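You operate a simulated robot arm through the tools that you are given. There is no shell and no other tool.

The job below is to be done with a simulated two-armed robot. You get a single attempt, and the scene is never put back.

JOB
Check the weight of the 66 g butter in the shallow tin.
Fine: switch the scale on, tare the empty tin on it, leave tin and butter there, and switch off after. Set down upright: what you pick out.

It is judged by the outcome, as a careful person would: the job done as asked, and still so three seconds after it is handed in. It fails if anything else is knocked over, pushed out of place, dropped, spilled or broken.

ROBOT AND FRAMES
Two 7-joint arms with fingered hands on one trunk that stands fixed in place. Base frame: the origin is at the foot of the trunk, x ahead of it, y to its left, z up; the work surface is at about z = 0.87. Readings come in m, degrees, newtons and seconds.
The left shoulder is at [0.07, 0.166, 1.218], the right one opposite. With the tool pointing down near the work surface each hand reaches from about 0.1 to 0.96 m from the base axis, measured 20 degrees to its own side. Payload 4.1 kg a hand.
Tool frame (each hand has its own): the origin (TCP) lies between the finger pads and is the grasp point; the fingertips stand 0.032 m ahead of it; z points along the fingers, y is the line along which they close. The gripper opens to 0.108 m; its body begins 0.038 m behind the TCP. The gripper is a hand of 4 fingers: y runs from the thumb to the fingers, the wrist lies at [-0.016, -0.108, -0.186] in the tool frame, and closing takes about 1.5 s.
Orientation is that of the tool frame in the base frame, as a unit quaternion [w, x, y, z]. With the fingers straight down and the wrist toward the robot, the tool's x, y and z point along [0, 1, 0], [1, 0, 0] and [0, 0, -1] of the base frame.

CONTROLS
- The arms move only by the tool drive_tool. It takes "left_moves", "right_moves" or both (then of equal length, played together; a hand with none holds still); each is a list of rows, each a list of 6 numbers: the turn, a rotation vector about the base's x, y, z in degrees, then the shift along the base's x, y, z in m. In form: [[wx, wy, wz, x, y, z], ...]. A call has 1 to 20 rows; each row shifts and turns the commanded pose from where the row before left it. "left_gripper" and "right_gripper" are, for a hand that has rows, the closure, from 0 (fully open) to 1 (shut), set as the call begins (left out, the last holds). Rows are played at 5 a second. More than 0.05 m and 8.6 degrees between two rows, or a gripper value outside its range, and nothing of the call is played. A pose out of reach is approached as far as the arm can. The call stops where the force on the tool passes 40 N (or 10 N more than at its start, if that is more) or the arm is blocked; 0.2 s more then pass. Each finger travels about 0.045 m/s and halts on what it meets, pressing with about 24 N; the grip force reading is that of the motor and also rises with nothing between the fingers. The clock runs only during rows and for 0.2 s after the last one: add rows that do not move to give the fingers time. It gives the time, the measured TCP pose, the force on the tool (base axes), the opening and the grip force at its end, in the units of the frame above (readings bear some noise), with the torque about the TCP (base axes, N m) and any sound that the robot's microphone picked up.
- Cameras (640 x 400 px; columns grow to the right, rows downward): "scene" is now at [0.13, 0.0416, 1.4533]; the picture's right is [0.38, -0.93, 0.00], its down [-0.42, -0.17, -0.89] and it looks along [0.82, 0.34, -0.45] (base axes); focal length 324 px, centre (320, 200). "left" rides on the left gripper at [-0.064, -0.093, -0.132] in its tool frame; the picture's right is [-0.80, -0.28, 0.53], its down [0.55, -0.71, 0.45] and it looks along [0.25, 0.65, 0.72] (tool axes); focal length 247 px, centre (320, 200). "right" rides on the right gripper at [0.064, -0.093, -0.132] in its tool frame; the picture's right is [-0.80, 0.28, -0.53], its down [-0.55, -0.71, 0.45] and it looks along [-0.25, 0.65, 0.72] (tool axes); focal length 247 px, centre (320, 200). There is no depth. A picture from a camera that has moved, and an enlarged one, comes with that camera's place and axes in the base frame and with its lens. The place of the scene camera against the robot may be out by one fixed shift of up to 0.018 m in any direction.
- snapshot(camera): a new picture of that camera. The clock stands still meanwhile.
- raise_lower(by): slides the trunk up (or, below 0, down) by that many m; the arms and the scene camera ride with it, the base frame stays. It gives what a move gives, with no picture.
- finger_targets(index, middle, ring, thumb_bend, hand): sets how far each is bent, from 0 (flat) to 1 (curled in); at 0.3 the hand is open as for a grip, at 0.7 the pads meet at the TCP. One left out holds its place. A second passes; each finger stops where it meets its share of the squeeze, and holds until it gets a number again. A gripper value or a shape takes the hand back. It gives what a move gives, with no picture; readings hold the bend of each and the force on the fingers (four entries, about 0 where the hand has none), thumb and palm.
- hand_shape(shape, hand): the hand has 4 fingers and takes this shape, open, in about a second: jaw (thumb against the fingers, like two jaws); tri (thumb and two fingers); tip (a fingertip pinch); poke (one finger out to press); point (the index stretched); flat (the hand flat); cup (the hand cupped); fist (a fist). The gripper value then closes the fingers along that shape, each until it touches; the sizes above hold for jaw. It gives what a move gives, with no picture.
- aim_head(pan, tilt): turns the head with the scene camera to pan (to the left, within 86 degrees either way) and tilt (down, from -29 to 69), counted from straight ahead of the robot. It gives what a move gives.
- enlarge(camera, box): a new picture of the part [left, top, right, bottom] of that camera's present view, enlarged. The clock stands still meanwhile.
- sign_off(): hands the job in; it is judged then, once.

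Nothing tells you positions but the pictures and the camera data. Unless the task says otherwise, let go and move clear before handing in.

The tools are called after "Emit:" as name(argument=value, ...) on one line, values as JSON. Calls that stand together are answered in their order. drive_tool: Moves the arms, as the interface text tells. Its arguments: {"type":"object","properties":{"left_moves":{"type":"array","items":{"type":"array","items":{"type":"number"}}},"left_gripper":{"type":"number"},"right_moves":{"type":"array","items":{"type":"array","items":{"type":"number"}}},"right_gripper":{"type":"number"}},"required":[]} The other tools are called the same way: raise_lower (by) moves the trunk up or down; hand_shape (shape, hand) gives the hand a shape; finger_targets (index, middle, ring, thumb_bend, hand) moves the fingers one by one; aim_head (pan, tilt) turns the head that bears the scene camera; snapshot (camera) takes a picture; enlarge (camera, box) takes an enlarged picture of a part of a camera's view; sign_off () hands the job in.

At the start:

```text
clock: 0.0
left_tool_pos: [0.4246, 0.523, 1.2104]
left_orientation: [0.0, 0.707, 0.708, 0.0]
left_ft_force: [0.4, -0.3, -0.2]
left_wrist_torque: [-0.02, -0.01, -0.01]
left_gripper_width: 0.1075
left_gripper_force: 0.0
left_shape: jaw
left_bend: [0.3, 0.3, 0.3, 0.3]
left_finger forces: [0.0, 0.1, 0.1, 0.0, 0.0, 0.0]
right_tool_pos: [0.6723, 0.0456, 1.2333]
right_orientation: [0.001, 0.707, 0.707, 0.0]
right_ft_force: [0.1, 0.2, -0.5]
right_wrist_torque: [-0.04, -0.03, 0.0]
right_gripper_width: 0.1075
right_gripper_force: 0.0
right_shape: jaw
right_bend: [0.3, 0.3, 0.3, 0.3]
right_finger forces: [0.0, 0.0, 0.0, 0.0, 0.0, 0.1]
trunk travel left (down, up): [-0.725, 0.215]
head pan, tilt (commanded): [22.3, 27.0]
```

scene: 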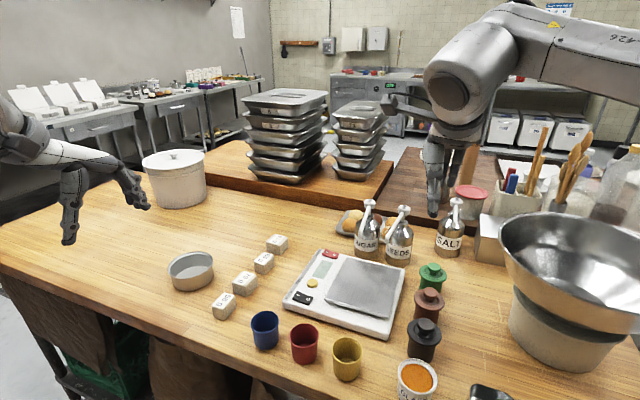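
right: 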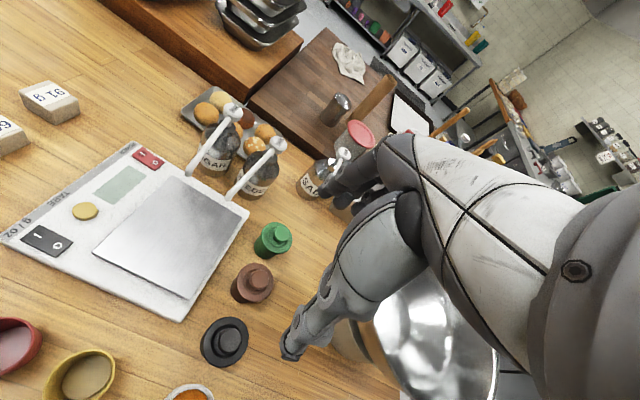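
left: 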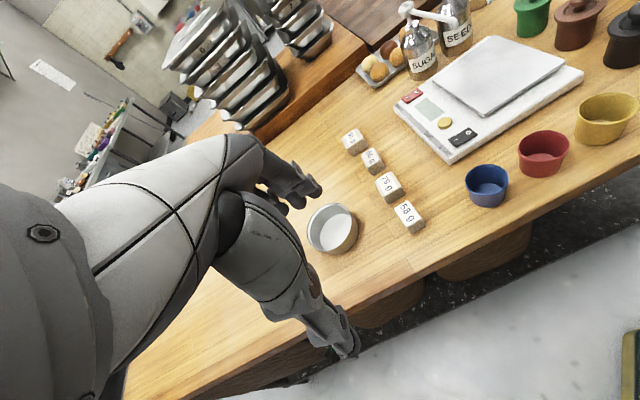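

I see a scale with a red button, a black button and a yellow spot, four labelled butter blocks and a shallow tin to the left of them. I'll enlarge the views to read the labels and buttons before I move.

Emit:
enlarge(camera="scene", box=[200, 220, 300, 330])

Emit:
enlarge(camera="scene", box=[270, 230, 420, 350])

Emit:
enlarge(camera="left", box=[300, 110, 450, 260])

Emit:
enlarge(camera="right", box=[0, 60, 260, 330])

```text
3.64 times, centred on (250, 275) of scene
camera zoom: at [0.13, 0.0416, 1.4533], right [0.38, -0.93, 0.0], down [-0.42, -0.17, -0.89], along [0.82, 0.34, -0.45], focal length 1177 px, centre (574, -73)
```

zoom: 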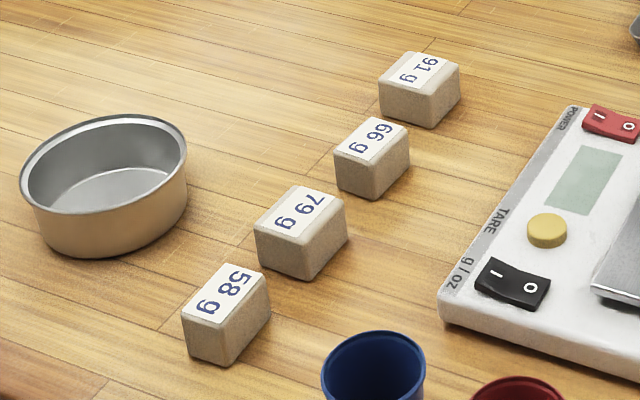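

```text
3.33 times, centred on (345, 290) of scene
camera zoom: at [0.13, 0.0416, 1.4533], right [0.38, -0.93, 0.0], down [-0.42, -0.17, -0.89], along [0.82, 0.34, -0.45], focal length 1079 px, centre (237, -100)
```

zoom: 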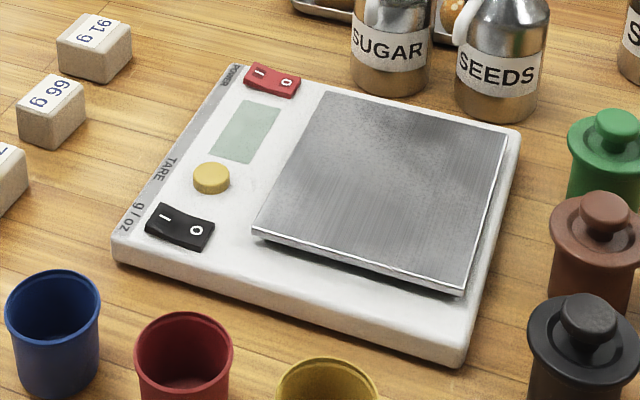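

```text
2.67 times, centred on (375, 185) of left
camera zoom: at [0.3332, 0.4586, 1.341], right [-0.28, -0.8, -0.53], down [-0.71, 0.55, -0.45], along [0.65, 0.25, -0.72], focal length 659 px, centre (173, 240)
```

zoom: 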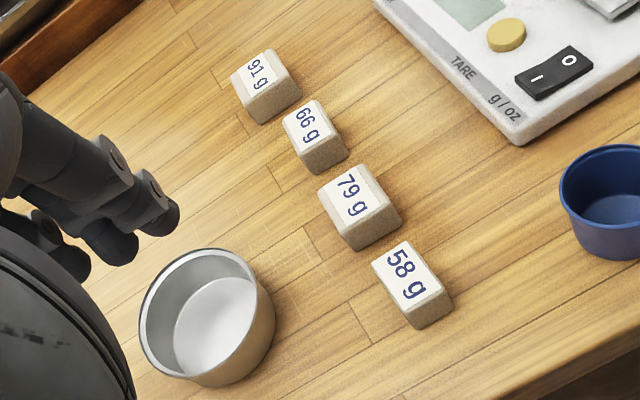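

```text
1.48 times, centred on (130, 195) of right
camera zoom: at [0.5778, 0.11, 1.365], right [0.28, -0.8, 0.53], down [-0.71, -0.55, -0.45], along [0.65, -0.25, -0.72], focal length 366 px, centre (602, 207)
```

zoom: 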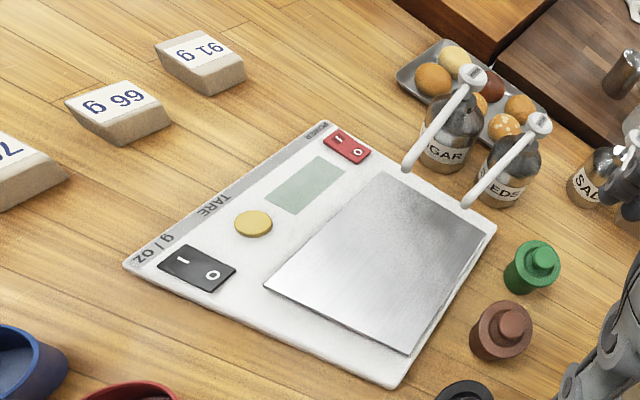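

The 66 g block is second from the far end of the row, near (0.745, 0.455), and the tin is near (0.632, 0.61). The power rocker is near (0.815, 0.29) and the TARE button near (0.687, 0.29). I'll put the left hand in poke shape to find its fingertip, and aim the head at the work area.

Emit:
hand_shape(hand="left", shape="poke")

Emit:
aim_head(pan=25, tilt=38)

Emit:
snapshot(camera="left")

Emit:
snapshot(camera="scene")

Emit:
snapshot(camera="right")

```text
clock: 0.9
left_tool_pos: [0.426, 0.5224, 1.2116]
left_orientation: [0.0, 0.707, 0.707, 0.0]
left_ft_force: [0.1, 0.5, -0.1]
left_wrist_torque: [0.01, -0.02, -0.01]
left_gripper_width: 0.0
left_gripper_force: 0.0
left_shape: poke
left_bend: [0.7, 0.7, 0.99, 1.0]
left_finger forces: [0.0, 0.0, 0.0, 0.0, 0.0, 0.0]
right_tool_pos: [0.6723, 0.0456, 1.2334]
right_orientation: [0.0, 0.707, 0.707, 0.001]
right_ft_force: [-0.9, -1.1, -0.2]
right_wrist_torque: [0.0, 0.02, 0.01]
right_gripper_width: 0.1076
right_gripper_force: 0.1
right_shape: jaw
right_bend: [0.3, 0.3, 0.3, 0.3]
right_finger forces: [0.0, 0.1, 0.0, 0.0, 0.1, 0.1]
trunk travel left (down, up): [-0.725, 0.215]
head pan, tilt (commanded): [22.3, 27.0]
```

```text
clock: 1.6
left_tool_pos: [0.4251, 0.5221, 1.2117]
left_orientation: [0.0, 0.707, 0.707, -0.001]
left_ft_force: [-0.2, 0.8, 0.2]
left_wrist_torque: [-0.01, 0.05, -0.02]
left_gripper_width: 0.0
left_gripper_force: 0.1
left_shape: poke
left_bend: [0.7, 0.7, 0.99, 1.0]
left_finger forces: [0.1, 0.1, 0.0, 0.0, 0.1, 0.0]
right_tool_pos: [0.6722, 0.0452, 1.2333]
right_orientation: [0.0, 0.707, 0.707, 0.0]
right_ft_force: [-0.6, 0.0, 0.2]
right_wrist_torque: [0.0, 0.03, -0.02]
right_gripper_width: 0.1076
right_gripper_force: 0.0
right_shape: jaw
right_bend: [0.3, 0.3, 0.3, 0.3]
right_finger forces: [0.0, 0.0, 0.0, 0.0, 0.0, 0.1]
trunk travel left (down, up): [-0.725, 0.215]
head pan, tilt (commanded): [25.0, 38.0]
```

```text
taken
camera left: at [0.3332, 0.4586, 1.341], right [-0.28, -0.8, -0.53], down [-0.71, 0.55, -0.45], along [0.65, 0.25, -0.72], focal length 247 px, centre (320, 200)
```

left: 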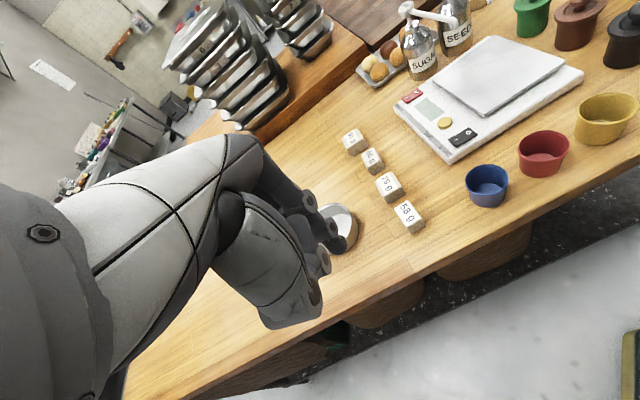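

```text
taken
camera scene: at [0.1236, 0.0434, 1.4363], right [0.42, -0.91, 0.0], down [-0.56, -0.26, -0.79], along [0.71, 0.33, -0.62], focal length 324 px, centre (320, 200)
```

scene: 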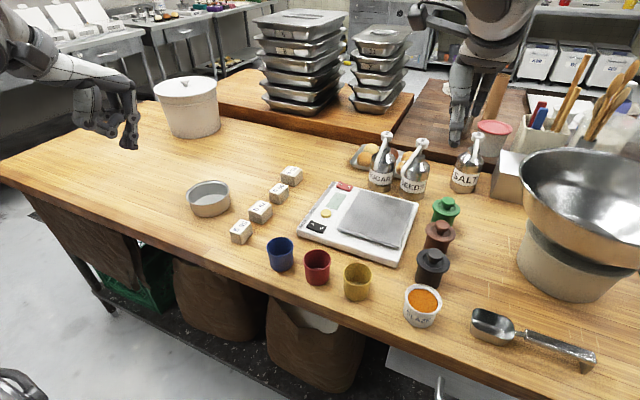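

```text
taken
camera right: at [0.5778, 0.11, 1.365], right [0.28, -0.8, 0.53], down [-0.71, -0.55, -0.45], along [0.65, -0.25, -0.72], focal length 247 px, centre (320, 200)
```

right: 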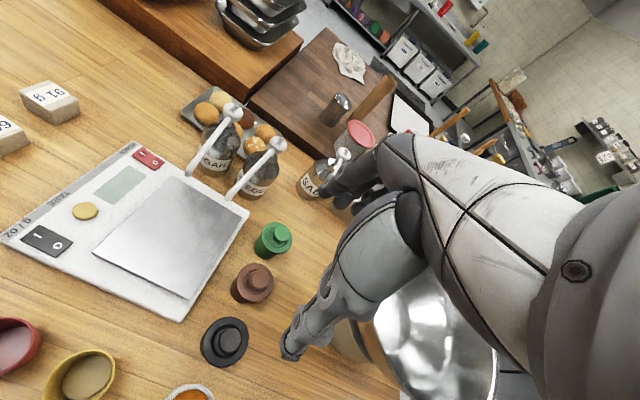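

The left hand is now in poke shape. I'll zoom in to see where the poking fingertip is and how the dispenser spouts stand near the rocker.

Emit:
enlarge(camera="scene", box=[60, 60, 160, 160])

Emit:
enlarge(camera="scene", box=[290, 120, 450, 270])

Emit:
enlarge(camera="left", box=[240, 160, 360, 280])

Emit:
enlarge(camera="scene", box=[180, 150, 320, 260])

```text
4.00 times, centred on (110, 110) of scene
camera zoom: at [0.1236, 0.0434, 1.4363], right [0.42, -0.91, 0.0], down [-0.56, -0.26, -0.79], along [0.71, 0.33, -0.62], focal length 1294 px, centre (1160, 560)
```

zoom: 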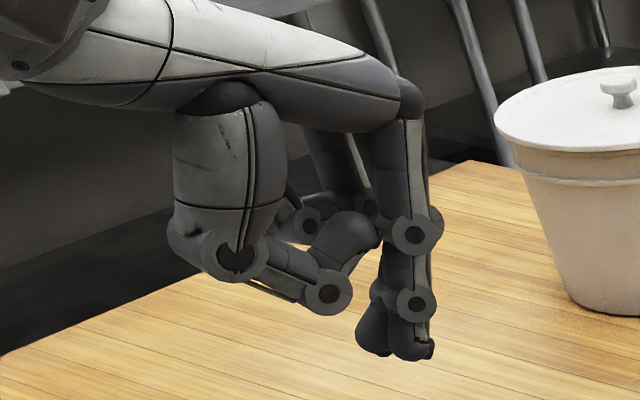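

```text
2.67 times, centred on (370, 195) of scene
camera zoom: at [0.1236, 0.0434, 1.4363], right [0.42, -0.91, 0.0], down [-0.56, -0.26, -0.79], along [0.71, 0.33, -0.62], focal length 863 px, centre (187, 213)
```

zoom: 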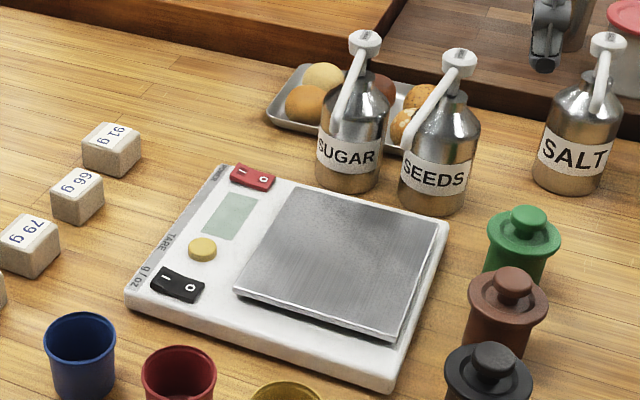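

```text
3.33 times, centred on (300, 220) of left
camera zoom: at [0.3332, 0.4586, 1.341], right [-0.28, -0.8, -0.53], down [-0.71, 0.55, -0.45], along [0.65, 0.25, -0.72], focal length 823 px, centre (387, 133)
```

zoom: 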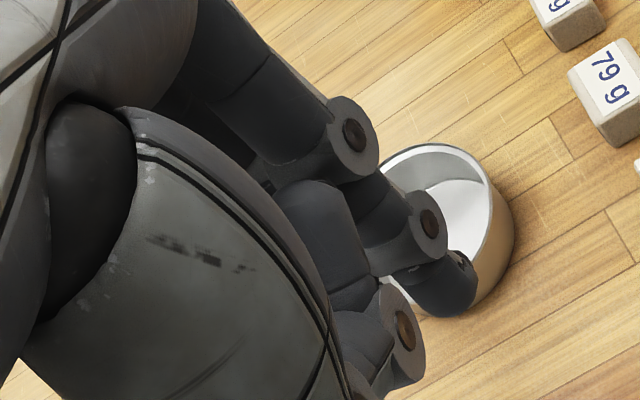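

```text
3.64 times, centred on (250, 205) of scene
camera zoom: at [0.1236, 0.0434, 1.4363], right [0.42, -0.91, 0.0], down [-0.56, -0.26, -0.79], along [0.71, 0.33, -0.62], focal length 1177 px, centre (574, 182)
```

zoom: 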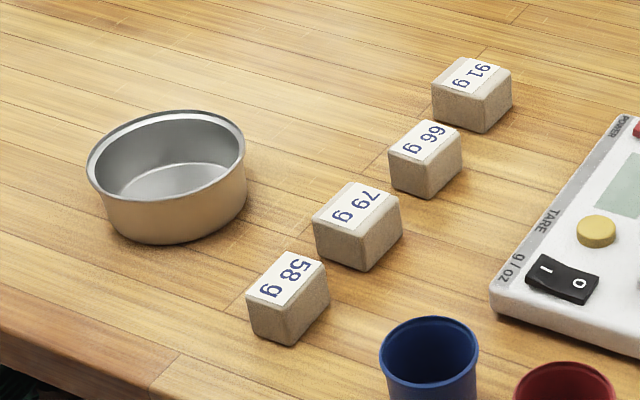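

Poke shape leaves the index and middle fingers down together, which is too wide for a rocker. I'll curl the middle finger so that only the index stands out, then look again.

Emit:
finger_targets(hand="left", index=0.7, middle=1.0, ring=1.0, thumb_bend=1.0)

Emit:
enlarge(camera="scene", box=[60, 60, 160, 160])

Emit:
enlarge(camera="left", box=[240, 160, 360, 280])

```text
clock: 2.6
left_tool_pos: [0.4256, 0.523, 1.2109]
left_orientation: [0.0, 0.707, 0.707, 0.0]
left_ft_force: [0.8, -0.8, -0.5]
left_wrist_torque: [0.01, -0.03, 0.0]
left_gripper_width: 0.0272
left_gripper_force: 0.0
left_shape: fingers
left_bend: [0.66, 1.0, 1.0, 1.0]
left_finger forces: [0.0, 0.0, 0.0, 0.1, 0.1, 0.0]
right_tool_pos: [0.6719, 0.0458, 1.235]
right_orientation: [0.0, 0.707, 0.707, -0.001]
right_ft_force: [0.4, 0.9, 0.6]
right_wrist_torque: [-0.02, 0.01, 0.03]
right_gripper_width: 0.1074
right_gripper_force: 0.1
right_shape: jaw
right_bend: [0.3, 0.3, 0.3, 0.3]
right_finger forces: [0.0, 0.1, 0.0, 0.0, 0.0, 0.0]
trunk travel left (down, up): [-0.725, 0.215]
head pan, tilt (commanded): [25.0, 38.0]
```

```text
4.00 times, centred on (110, 110) of scene
camera zoom: at [0.1235, 0.0434, 1.4363], right [0.42, -0.91, 0.0], down [-0.56, -0.26, -0.79], along [0.71, 0.33, -0.62], focal length 1294 px, centre (1160, 560)
```

zoom: 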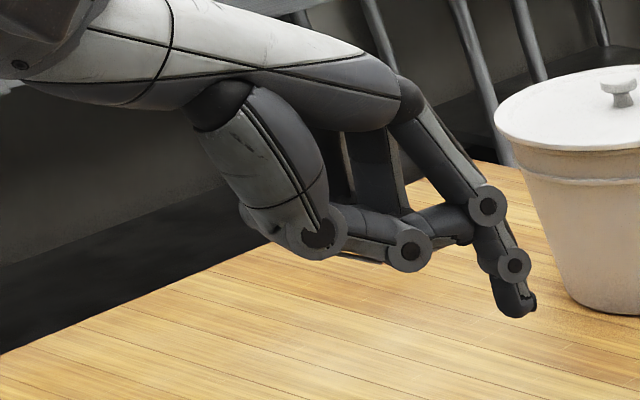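

```text
3.33 times, centred on (300, 220) of left
camera zoom: at [0.3332, 0.4586, 1.341], right [-0.28, -0.8, -0.53], down [-0.71, 0.55, -0.45], along [0.65, 0.25, -0.72], focal length 823 px, centre (387, 133)
```

zoom: 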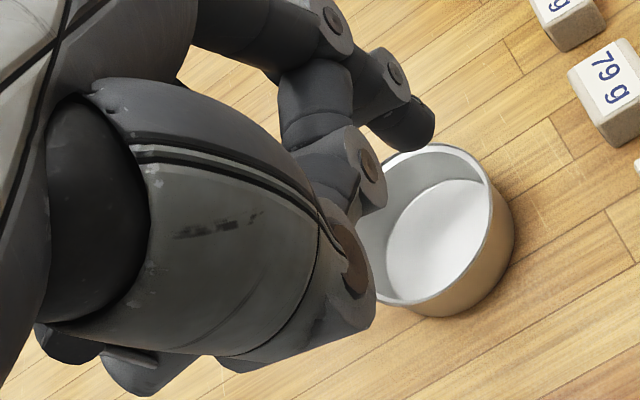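

With the middle finger curled, the index stands out alone, its tip about 5 cm forward of the TCP. I'll bring the left hand over the scale's control strip for a close look, and back the right arm away while it keeps a view of the scale.

Emit:
drive_tool(left_moves=[[0, 0, 0, 0.032, -0.0204, -0.0139], [0, 0, 0, 0.032, -0.0204, -0.0139], [0, 0, 0, 0.032, -0.0204, -0.0139], [0, 0, 0, 0.032, -0.0204, -0.0139], [0, 0, 0, 0.032, -0.0204, -0.0139], [0, 0, 0, 0.032, -0.0204, -0.0139], [0, 0, 0, 0.032, -0.0204, -0.0139], [0, 0, 0, 0.032, -0.0204, -0.0139], [0, 0, 0, 0, 0, 0]], right_moves=[[0, 0, 5, 0, -0.012, 0.006], [0, 0, 5, 0, -0.012, 0.006], [0, 0, 5, 0, -0.012, 0.006], [0, 0, 5, 0, -0.012, 0.006], [0, 0, 5, 0, -0.012, 0.006], [0, 0, 5, 0, -0.012, 0.006], [0, 0, 5, 0, -0.012, 0.006], [0, 0, 5, 0, -0.012, 0.006], [0, 0, 0, 0, 0, 0]])

Emit:
snapshot(camera="left")

Emit:
snapshot(camera="right")

Emit:
snapshot(camera="scene")

```text
clock: 4.6
left_tool_pos: [0.6817, 0.3601, 1.1018]
left_orientation: [0.0, 0.708, 0.707, 0.0]
left_ft_force: [0.3, 0.0, -0.7]
left_wrist_torque: [-0.02, -0.03, 0.01]
left_gripper_width: 0.0263
left_gripper_force: 0.0
left_shape: fingers
left_bend: [0.67, 1.0, 1.0, 1.0]
left_finger forces: [0.0, 0.0, 0.0, 0.1, 0.1, 0.1]
right_tool_pos: [0.6712, -0.0488, 1.2816]
right_orientation: [0.001, 0.423, 0.906, 0.0]
right_ft_force: [-0.8, 0.8, -0.9]
right_wrist_torque: [-0.02, -0.01, 0.02]
right_gripper_width: 0.1073
right_gripper_force: 0.0
right_shape: jaw
right_bend: [0.3, 0.3, 0.3, 0.3]
right_finger forces: [0.0, 0.0, 0.0, 0.1, 0.1, 0.1]
trunk travel left (down, up): [-0.725, 0.215]
head pan, tilt (commanded): [25.0, 38.0]
```

```text
taken
camera left: at [0.5897, 0.2967, 1.2322], right [-0.28, -0.8, -0.53], down [-0.71, 0.55, -0.45], along [0.65, 0.25, -0.72], focal length 247 px, centre (320, 200)
```

left: 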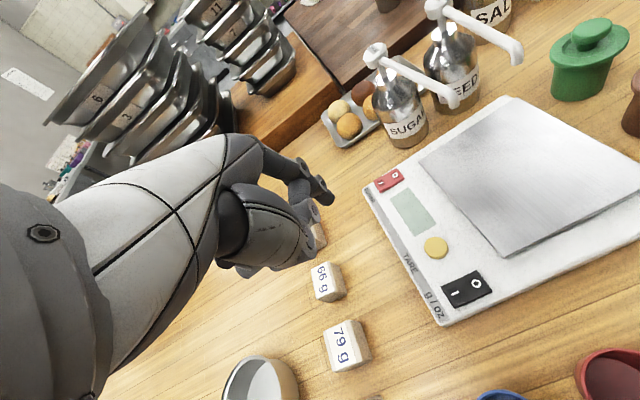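

```text
taken
camera right: at [0.5564, -0.0596, 1.4133], right [0.73, -0.43, 0.53], down [-0.19, -0.87, -0.45], along [0.66, 0.23, -0.72], focal length 247 px, centre (320, 200)
```

right: 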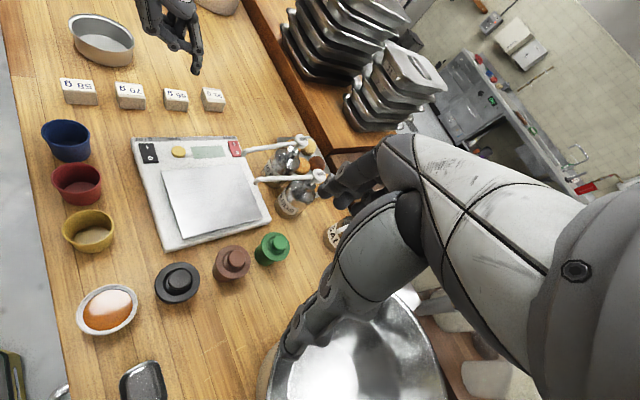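

```text
taken
camera scene: at [0.1223, 0.0442, 1.4364], right [0.42, -0.91, 0.0], down [-0.56, -0.26, -0.79], along [0.71, 0.33, -0.62], focal length 324 px, centre (320, 200)
```

scene: 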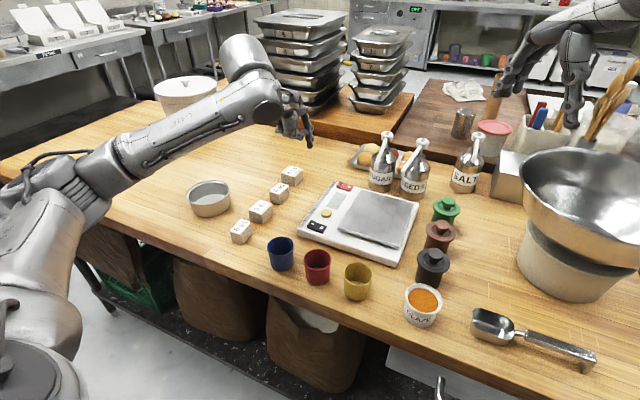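

The right camera now views the whole work area, and both wrist cameras put the rocker near (0.834, 0.290, 0.91). I'll zoom in on the rocker, the button and the fingertip for finer measurements.

Emit:
enlarge(camera="left", box=[350, 140, 510, 330])

Emit:
enlarge(camera="right", box=[120, 120, 280, 260])

Emit:
enlarge(camera="left", box=[230, 130, 350, 280])

Emit:
enlarge(camera="right", box=[40, 0, 240, 120])

```text
2.11 times, centred on (430, 235) of left
camera zoom: at [0.5897, 0.2967, 1.2322], right [-0.28, -0.8, -0.53], down [-0.71, 0.55, -0.45], along [0.65, 0.25, -0.72], focal length 520 px, centre (88, 126)
```

zoom: 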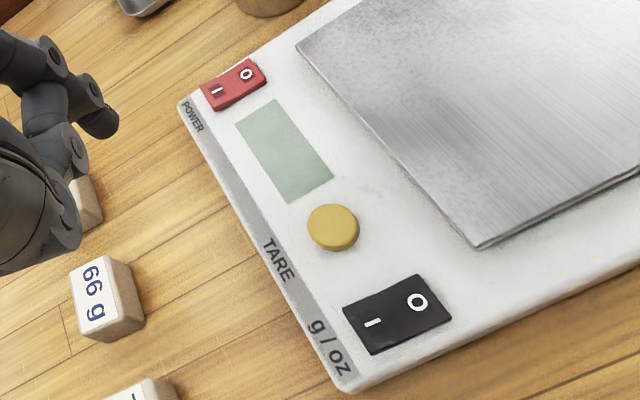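

```text
2.86 times, centred on (200, 190) of right
camera zoom: at [0.5564, -0.0596, 1.4133], right [0.73, -0.43, 0.53], down [-0.19, -0.87, -0.45], along [0.66, 0.23, -0.72], focal length 706 px, centre (663, 229)
```

zoom: 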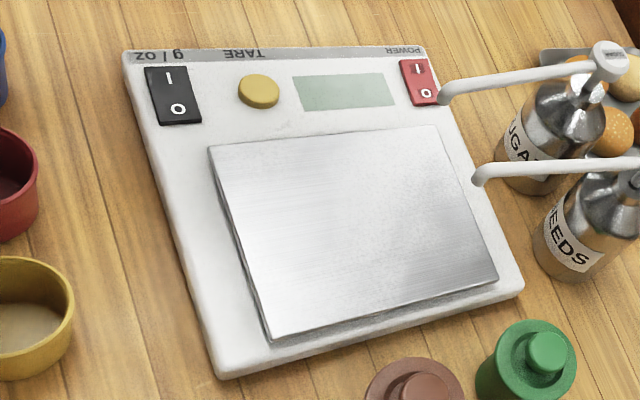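

```text
2.67 times, centred on (290, 205) of left
camera zoom: at [0.5897, 0.2967, 1.2322], right [-0.28, -0.8, -0.53], down [-0.71, 0.55, -0.45], along [0.65, 0.25, -0.72], focal length 659 px, centre (400, 187)
```

zoom: 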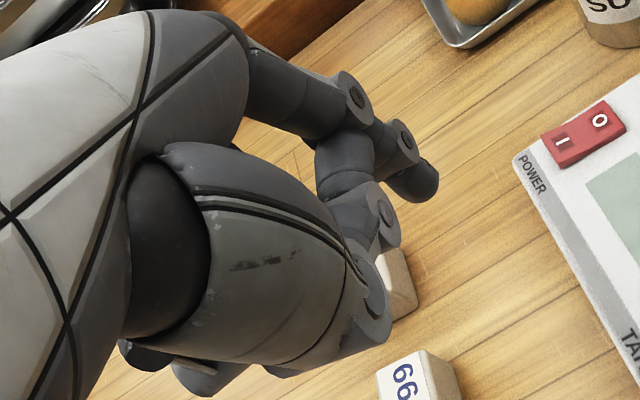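

```text
3.20 times, centred on (140, 60) of right
camera zoom: at [0.5564, -0.0596, 1.4133], right [0.73, -0.43, 0.53], down [-0.19, -0.87, -0.45], along [0.66, 0.23, -0.72], focal length 790 px, centre (896, 648)
```

zoom: 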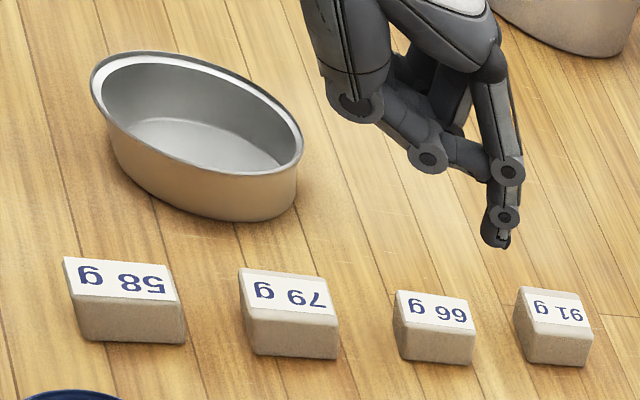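

The cameras agree well: rocker "I" is at about (0.838, 0.302, 0.91) and the index tip sits about (+0.051, -0.014, -0.032) from the TCP. The SUGAR and SEEDS spouts overhang the far end of the plate at z of about 1.03, x at least 0.78, so I'll stay clear of them. Next I'll hover the fingertip above "I".

Emit:
drive_tool(left_moves=[[0, 0, 0, 0.0262, -0.0105, -0.0075], [0, 0, 0, 0.0262, -0.0105, -0.0075], [0, 0, 0, 0.0262, -0.0105, -0.0075], [0, 0, 0, 0.0262, -0.0105, -0.0075], [0, 0, 0, 0, 0, -0.02], [0, 0, 0, 0, 0, -0.02], [0, 0, 0, 0, 0, -0.02], [0, 0, 0, 0, 0, -0.02], [0, 0, 0, 0, 0, 0]])

Emit:
enlarge(camera="left", box=[250, 100, 450, 240])

Emit:
enlarge(camera="right", box=[130, 60, 310, 200])

Emit:
enlarge(camera="scene", box=[270, 110, 440, 250])

```text
clock: 6.6
left_tool_pos: [0.785, 0.317, 0.991]
left_orientation: [0.0, 0.707, 0.708, 0.0]
left_ft_force: [-0.6, 0.8, 0.2]
left_wrist_torque: [-0.02, -0.01, 0.03]
left_gripper_width: 0.026
left_gripper_force: 0.1
left_shape: fingers
left_bend: [0.67, 1.0, 1.0, 1.0]
left_finger forces: [0.1, 0.1, 0.1, 0.0, 0.0, 0.0]
right_tool_pos: [0.6714, -0.0501, 1.2809]
right_orientation: [0.0, 0.423, 0.906, 0.0]
right_ft_force: [0.2, -0.1, 0.3]
right_wrist_torque: [0.0, -0.05, -0.01]
right_gripper_width: 0.1077
right_gripper_force: 0.1
right_shape: jaw
right_bend: [0.3, 0.3, 0.3, 0.3]
right_finger forces: [0.1, 0.1, 0.0, 0.1, 0.1, 0.0]
trunk travel left (down, up): [-0.725, 0.215]
head pan, tilt (commanded): [25.0, 38.0]
```

```text
2.86 times, centred on (350, 170) of left
camera zoom: at [0.6937, 0.2533, 1.121], right [-0.28, -0.8, -0.53], down [-0.71, 0.55, -0.45], along [0.65, 0.25, -0.72], focal length 706 px, centre (234, 286)
```

zoom: 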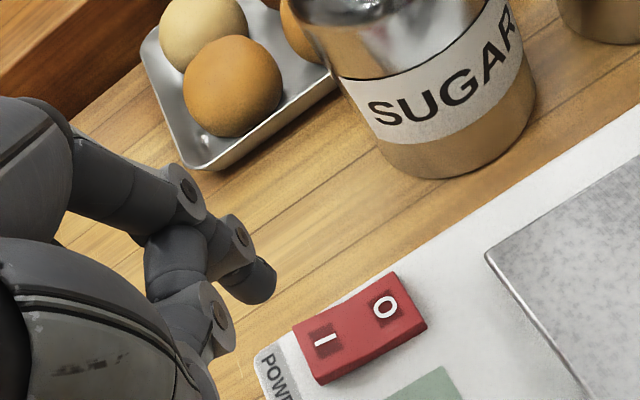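

```text
2.86 times, centred on (220, 130) of right
camera zoom: at [0.5578, -0.0605, 1.4125], right [0.73, -0.43, 0.53], down [-0.19, -0.87, -0.45], along [0.66, 0.23, -0.72], focal length 706 px, centre (606, 400)
```

zoom: 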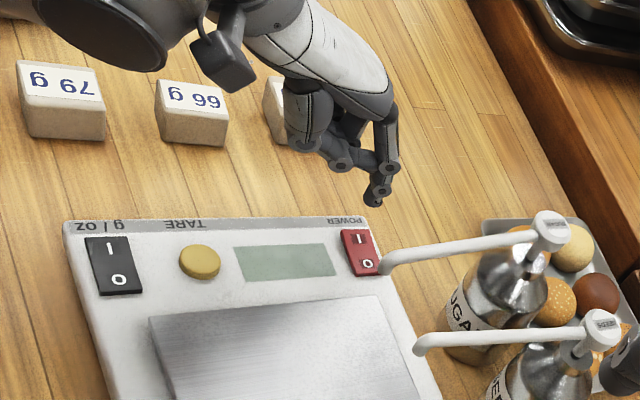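

```text
2.86 times, centred on (355, 180) of scene
camera zoom: at [0.1237, 0.043, 1.4363], right [0.42, -0.91, 0.0], down [-0.56, -0.26, -0.79], along [0.71, 0.33, -0.62], focal length 925 px, centre (220, 257)
```

zoom: 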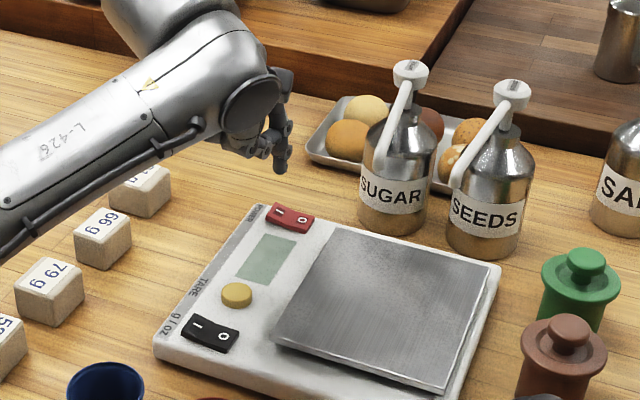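

The tip is now directly above "I", about 4 cm up, and both views agree. I'll descend in small steps while watching the force.

Emit:
drive_tool(left_moves=[[0, 0, 0, 0.001, 0.003, -0.008], [0, 0, 0, 0, 0, -0.008], [0, 0, 0, 0, 0, -0.008], [0, 0, 0, 0, 0, -0.006], [0, 0, 0, 0, 0, -0.004], [0, 0, 0, 0, 0, 0]])

Emit:
enlarge(camera="left", box=[250, 140, 410, 240])

Emit:
enlarge(camera="right", box=[190, 100, 290, 170])

```text
clock: 8.0
left_tool_pos: [0.7868, 0.3207, 0.9562]
left_orientation: [0.0, 0.707, 0.707, -0.001]
left_ft_force: [0.4, 0.0, -0.3]
left_wrist_torque: [-0.02, 0.01, 0.0]
left_gripper_width: 0.0258
left_gripper_force: 0.1
left_shape: fingers
left_bend: [0.67, 1.0, 1.0, 0.99]
left_finger forces: [0.1, 0.0, 0.1, 0.1, 0.0, 0.0]
right_tool_pos: [0.671, -0.0494, 1.2811]
right_orientation: [-0.001, 0.423, 0.906, -0.001]
right_ft_force: [0.0, -0.8, 0.4]
right_wrist_torque: [0.02, -0.02, -0.04]
right_gripper_width: 0.1075
right_gripper_force: 0.0
right_shape: jaw
right_bend: [0.3, 0.3, 0.3, 0.3]
right_finger forces: [0.1, 0.1, 0.0, 0.1, 0.1, 0.0]
trunk travel left (down, up): [-0.725, 0.215]
head pan, tilt (commanded): [25.0, 38.0]
```

```text
4.00 times, centred on (330, 190) of left
camera zoom: at [0.6951, 0.2567, 1.0858], right [-0.28, -0.8, -0.53], down [-0.71, 0.55, -0.45], along [0.65, 0.25, -0.72], focal length 988 px, centre (280, 240)
```

zoom: 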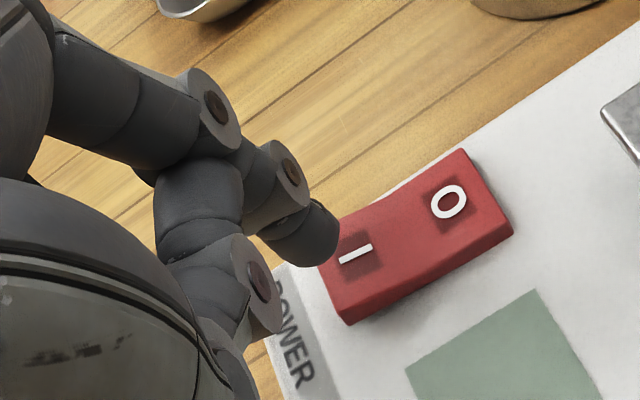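

```text
5.71 times, centred on (240, 135) of right
camera zoom: at [0.5578, -0.0602, 1.4125], right [0.73, -0.43, 0.53], down [-0.19, -0.87, -0.45], along [0.66, 0.23, -0.72], focal length 1411 px, centre (777, 571)
```

zoom: 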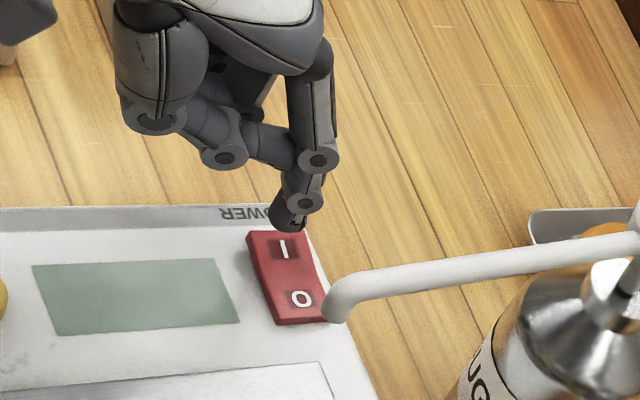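

The tip hovers about 1 cm above the "I" end. I'll keep pressing down in 2.5 mm steps.

Emit:
drive_tool(left_moves=[[0, 0, 0, 0, -0.001, -0.003], [0, 0, 0, 0, 0, -0.003], [0, 0, 0, 0, 0, -0.0025], [0, 0, 0, 0, 0, -0.0025], [0, 0, 0, 0, 0, 0]])

Emit:
enlarge(camera="left", box=[250, 140, 410, 240])

Emit:
enlarge(camera="right", box=[190, 100, 290, 170])

```text
clock: 9.2
left_tool_pos: [0.7874, 0.3194, 0.9445]
left_orientation: [0.001, 0.708, 0.707, 0.0]
left_ft_force: [0.9, -0.9, 1.7]
left_wrist_torque: [0.0, -0.06, -0.01]
left_gripper_width: 0.0257
left_gripper_force: 0.7
left_shape: fingers
left_bend: [0.67, 1.0, 1.0, 0.99]
left_finger forces: [0.7, 0.0, 0.1, 0.0, 0.0, 0.1]
right_tool_pos: [0.6714, -0.0503, 1.2811]
right_orientation: [0.0, 0.423, 0.906, 0.0]
right_ft_force: [-0.5, 0.5, -1.3]
right_wrist_torque: [-0.01, 0.01, 0.02]
right_gripper_width: 0.1075
right_gripper_force: 0.1
right_shape: jaw
right_bend: [0.3, 0.3, 0.3, 0.3]
right_finger forces: [0.1, 0.0, 0.0, 0.0, 0.0, 0.0]
trunk travel left (down, up): [-0.725, 0.215]
head pan, tilt (commanded): [25.0, 38.0]
```

```text
4.00 times, centred on (330, 190) of left
camera zoom: at [0.6946, 0.2553, 1.0741], right [-0.28, -0.8, -0.53], down [-0.71, 0.55, -0.45], along [0.65, 0.25, -0.72], focal length 988 px, centre (280, 240)
```

zoom: 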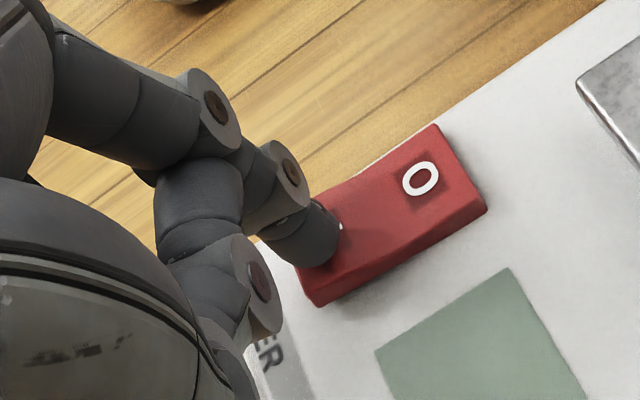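

```text
5.71 times, centred on (240, 135) of right
camera zoom: at [0.5577, -0.0603, 1.4126], right [0.73, -0.43, 0.53], down [-0.19, -0.87, -0.45], along [0.66, 0.23, -0.72], focal length 1411 px, centre (777, 571)
```

zoom: 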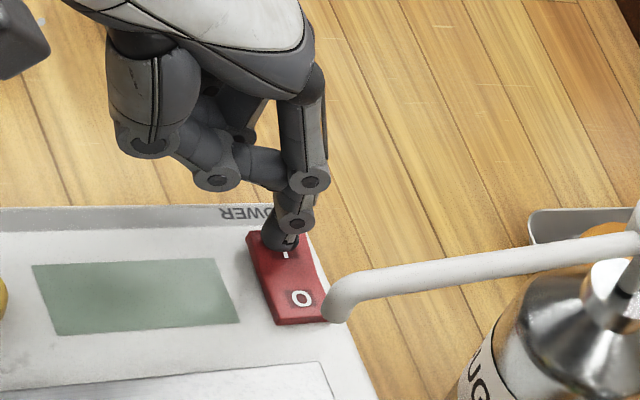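

The fingertip has just touched the "I" side. I'll press a few more millimetres and listen for a click.

Emit:
drive_tool(left_moves=[[0, 0, 0, 0, 0, -0.002], [0, 0, 0, 0, 0, -0.002], [0, 0, 0, 0, 0, -0.001], [0, 0, 0, 0, 0, 0]])

Emit:
enlarge(camera="right", box=[190, 100, 290, 170])

```text
clock: 10.2
left_tool_pos: [0.7871, 0.3213, 0.9406]
left_orientation: [0.001, 0.707, 0.707, 0.001]
left_ft_force: [-0.1, 0.2, 7.1]
left_wrist_torque: [-0.14, -0.38, 0.02]
left_gripper_width: 0.0257
left_gripper_force: 3.4
left_shape: fingers
left_bend: [0.66, 1.0, 1.0, 0.99]
left_finger forces: [6.5, 0.1, 0.0, 0.0, 0.1, 0.0]
right_tool_pos: [0.6695, -0.0508, 1.2819]
right_orientation: [0.0, 0.423, 0.906, 0.0]
right_ft_force: [-0.5, -0.6, -0.1]
right_wrist_torque: [0.0, 0.0, 0.03]
right_gripper_width: 0.1074
right_gripper_force: 0.0
right_shape: jaw
right_bend: [0.3, 0.3, 0.3, 0.3]
right_finger forces: [0.0, 0.0, 0.1, 0.0, 0.0, 0.1]
trunk travel left (down, up): [-0.725, 0.215]
head pan, tilt (commanded): [25.0, 38.0]
```

```text
5.71 times, centred on (240, 135) of right
camera zoom: at [0.5567, -0.0606, 1.413], right [0.73, -0.43, 0.53], down [-0.19, -0.87, -0.45], along [0.66, 0.23, -0.72], focal length 1411 px, centre (777, 571)
```

zoom: 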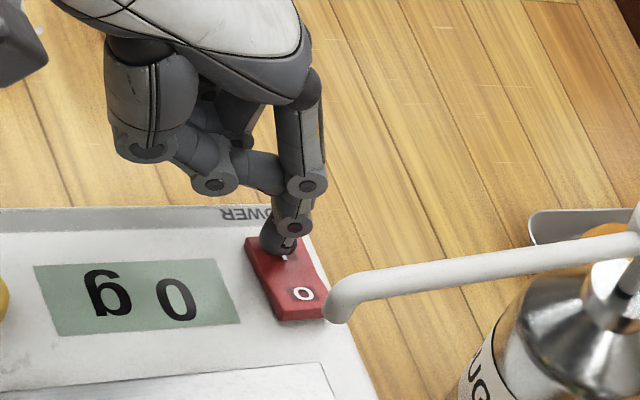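

The display reads "0 g", so the scale is on and in grams. I'll raise the hand straight up, move toward the tin and open the hand to jaw shape.

Emit:
drive_tool(left_moves=[[0, 0, 0, 0, 0, 0.02], [0, 0, 0, 0, 0, 0.04], [0, 0, 0, 0, 0, 0.04], [0, 0, 0, 0, 0, 0.04], [0, 0, 0, -0.026, 0.03, 0.005], [0, 0, 0, -0.026, 0.03, 0.005], [0, 0, 0, -0.026, 0.03, 0.005], [0, 0, 0, -0.026, 0.03, 0.005], [0, 0, 0, -0.026, 0.03, 0], [0, 0, 0, -0.026, 0.03, 0], [0, 0, 0, -0.026, 0.03, 0], [0, 0, 0, -0.026, 0.03, 0], [0, 0, 0, 0, 0, 0]])

Emit:
hand_shape(hand="left", shape="jaw")

Emit:
snapshot(camera="left")

Emit:
snapshot(camera="right")

Emit:
snapshot(camera="scene")

```text
clock: 13.0
left_tool_pos: [0.5822, 0.5623, 1.1021]
left_orientation: [-0.001, 0.707, 0.707, 0.0]
left_ft_force: [-0.7, 0.1, 0.7]
left_wrist_torque: [0.05, 0.01, 0.01]
left_gripper_width: 0.0253
left_gripper_force: 0.2
left_shape: fingers
left_bend: [0.67, 1.0, 1.0, 0.99]
left_finger forces: [0.1, 0.0, 0.0, 0.0, 0.1, 0.1]
right_tool_pos: [0.6724, -0.0516, 1.2816]
right_orientation: [-0.001, 0.422, 0.907, 0.0]
right_ft_force: [-0.4, -0.3, 0.8]
right_wrist_torque: [0.03, 0.03, 0.01]
right_gripper_width: 0.1077
right_gripper_force: 0.0
right_shape: jaw
right_bend: [0.3, 0.3, 0.3, 0.3]
right_finger forces: [0.0, 0.0, 0.0, 0.1, 0.1, 0.1]
trunk travel left (down, up): [-0.725, 0.215]
head pan, tilt (commanded): [25.0, 38.0]
```

```text
clock: 13.9
left_tool_pos: [0.5821, 0.5626, 1.1007]
left_orientation: [0.0, 0.708, 0.707, 0.0]
left_ft_force: [-0.1, 0.0, -0.7]
left_wrist_torque: [0.0, -0.02, -0.02]
left_gripper_width: 0.1076
left_gripper_force: 0.1
left_shape: jaw
left_bend: [0.3, 0.3, 0.3, 0.3]
left_finger forces: [0.1, 0.0, 0.1, 0.1, 0.0, 0.1]
right_tool_pos: [0.6718, -0.0487, 1.2813]
right_orientation: [-0.001, 0.424, 0.906, 0.0]
right_ft_force: [0.1, -0.3, -0.1]
right_wrist_torque: [-0.03, 0.01, 0.03]
right_gripper_width: 0.1073
right_gripper_force: 0.0
right_shape: jaw
right_bend: [0.3, 0.3, 0.3, 0.3]
right_finger forces: [0.0, 0.0, 0.0, 0.0, 0.0, 0.1]
trunk travel left (down, up): [-0.725, 0.215]
head pan, tilt (commanded): [25.0, 38.0]
```

```text
taken
camera left: at [0.4889, 0.4985, 1.2303], right [-0.28, -0.8, -0.53], down [-0.71, 0.55, -0.45], along [0.65, 0.25, -0.72], focal length 247 px, centre (320, 200)
```

left: 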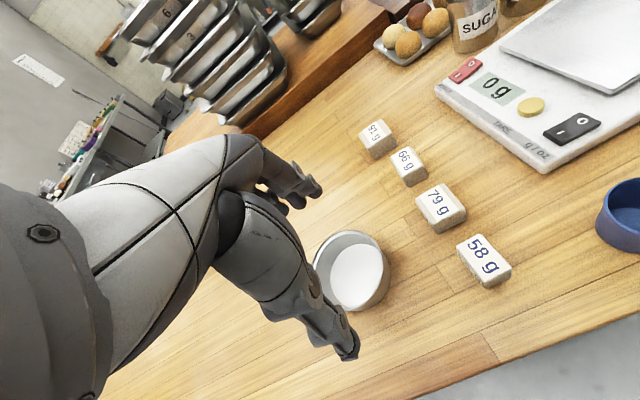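

```text
taken
camera right: at [0.5575, -0.0601, 1.4127], right [0.73, -0.43, 0.53], down [-0.19, -0.87, -0.45], along [0.66, 0.23, -0.72], focal length 247 px, centre (320, 200)
```

right: 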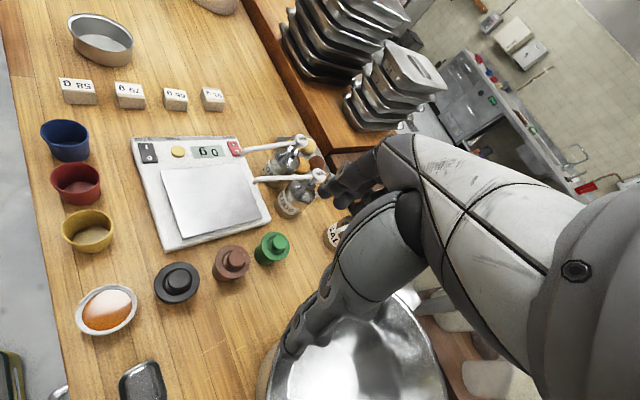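

```text
taken
camera scene: at [0.1234, 0.0434, 1.4363], right [0.42, -0.91, 0.0], down [-0.56, -0.26, -0.79], along [0.71, 0.33, -0.62], focal length 324 px, centre (320, 200)
```

scene: 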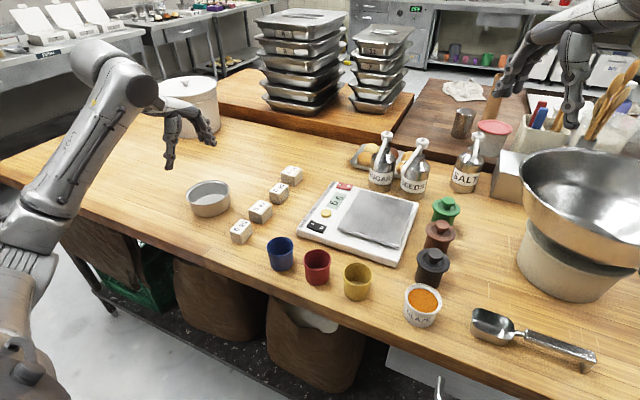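

The scale reads 0 g and nothing else has been disturbed. I'll zoom in on the tin from both wrist cameras to measure its rim.

Emit:
enlarge(camera="left", box=[260, 170, 420, 370])

Emit:
enlarge(camera="right", box=[40, 0, 200, 100])

Emit:
enlarge(camera="scene", box=[140, 80, 300, 230])

```text
2.00 times, centred on (340, 270) of left
camera zoom: at [0.4889, 0.4985, 1.2303], right [-0.28, -0.8, -0.53], down [-0.71, 0.55, -0.45], along [0.65, 0.25, -0.72], focal length 494 px, centre (280, 60)
```

zoom: 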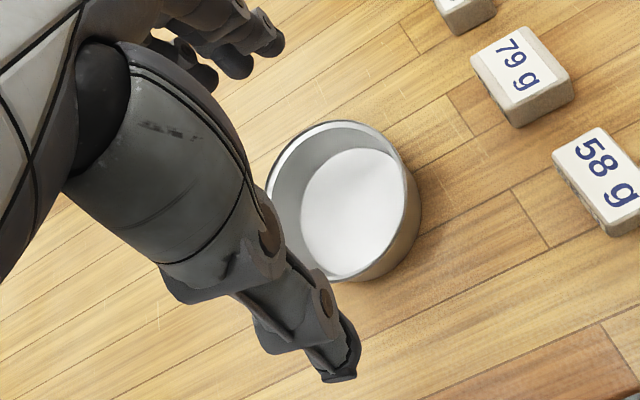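

```text
4.00 times, centred on (120, 50) of right
camera zoom: at [0.5575, -0.0601, 1.4127], right [0.73, -0.43, 0.53], down [-0.19, -0.87, -0.45], along [0.66, 0.23, -0.72], focal length 988 px, centre (1120, 800)
```

zoom: 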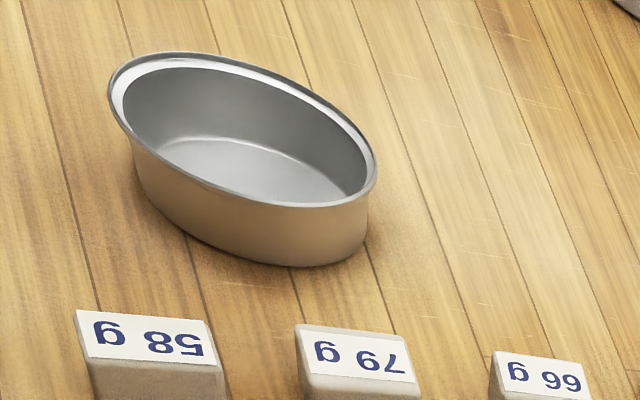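

```text
2.67 times, centred on (220, 155) of scene
camera zoom: at [0.1234, 0.0434, 1.4363], right [0.42, -0.91, 0.0], down [-0.56, -0.26, -0.79], along [0.71, 0.33, -0.62], focal length 863 px, centre (587, 320)
```

zoom: 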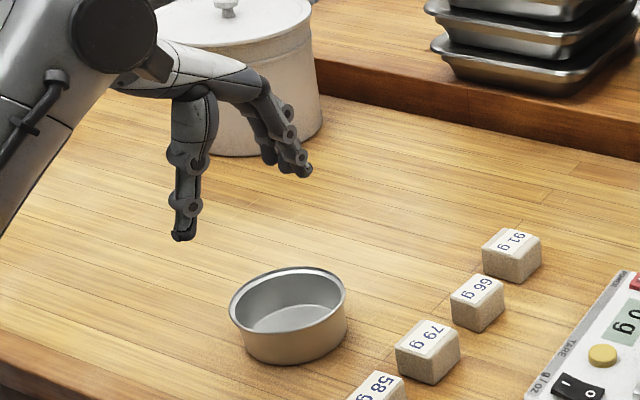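

The tin's rim is about 0.117 m across, centred near (0.636, 0.611) with its top at z of about 0.915. That is too wide for a full grasp, so I'll pinch its near wall with the thumb outside and the fingers inside. First I'll hover just above the rim.

Emit:
drive_tool(left_moves=[[0, 0, 0, -0.004, 0.02, -0.02], [0, 0, 0, 0, 0.02, -0.03], [0, 0, 0, 0, 0, -0.03], [0, 0, 0, 0, 0, -0.025], [0, 0, 0, 0, 0, -0.02], [0, 0, 0, 0, 0, 0]], left_gripper=0)

Emit:
enlarge(camera="left", box=[240, 150, 440, 370])

Emit:
enlarge(camera="right", box=[20, 0, 180, 100])

Emit:
enlarge(camera="scene", box=[140, 110, 280, 230])

```text
clock: 15.3
left_tool_pos: [0.5749, 0.5996, 0.9765]
left_orientation: [0.0, 0.707, 0.707, 0.0]
left_ft_force: [-0.2, 0.5, -0.3]
left_wrist_torque: [-0.01, 0.01, -0.01]
left_gripper_width: 0.1078
left_gripper_force: 0.1
left_shape: jaw
left_bend: [0.3, 0.3, 0.3, 0.3]
left_finger forces: [0.1, 0.0, 0.1, 0.1, 0.0, 0.1]
right_tool_pos: [0.6716, -0.0507, 1.2816]
right_orientation: [0.0, 0.423, 0.906, -0.001]
right_ft_force: [0.6, 0.0, -0.2]
right_wrist_torque: [0.0, -0.01, 0.01]
right_gripper_width: 0.1075
right_gripper_force: 0.0
right_shape: jaw
right_bend: [0.3, 0.3, 0.3, 0.3]
right_finger forces: [0.0, 0.0, 0.0, 0.0, 0.1, 0.0]
trunk travel left (down, up): [-0.725, 0.215]
head pan, tilt (commanded): [25.0, 38.0]
```

```text
1.82 times, centred on (340, 260) of left
camera zoom: at [0.4827, 0.5356, 1.1048], right [-0.28, -0.8, -0.53], down [-0.71, 0.55, -0.45], along [0.65, 0.25, -0.72], focal length 449 px, centre (284, 91)
```

zoom: 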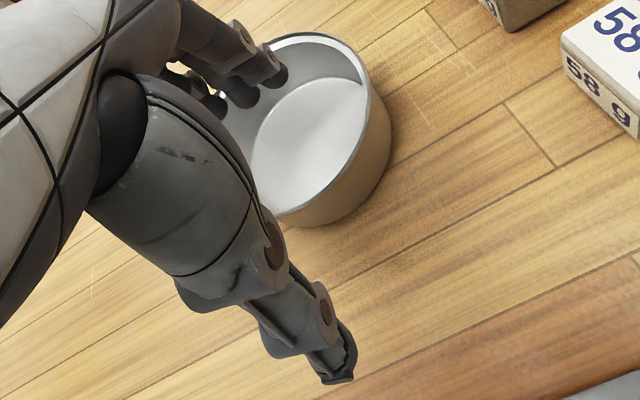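

```text
4.00 times, centred on (100, 50) of right
camera zoom: at [0.5577, -0.0605, 1.4125], right [0.73, -0.43, 0.53], down [-0.19, -0.87, -0.45], along [0.66, 0.23, -0.72], focal length 988 px, centre (1200, 800)
```

zoom: 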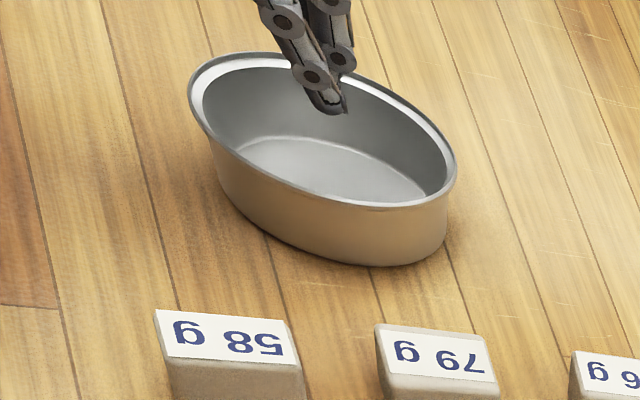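

```text
3.33 times, centred on (210, 170) of scene
camera zoom: at [0.1236, 0.043, 1.4363], right [0.42, -0.91, 0.0], down [-0.56, -0.26, -0.79], along [0.71, 0.33, -0.62], focal length 1079 px, centre (687, 300)
```

zoom: 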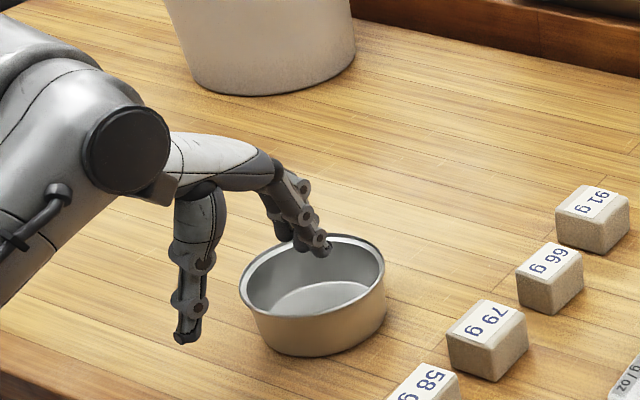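

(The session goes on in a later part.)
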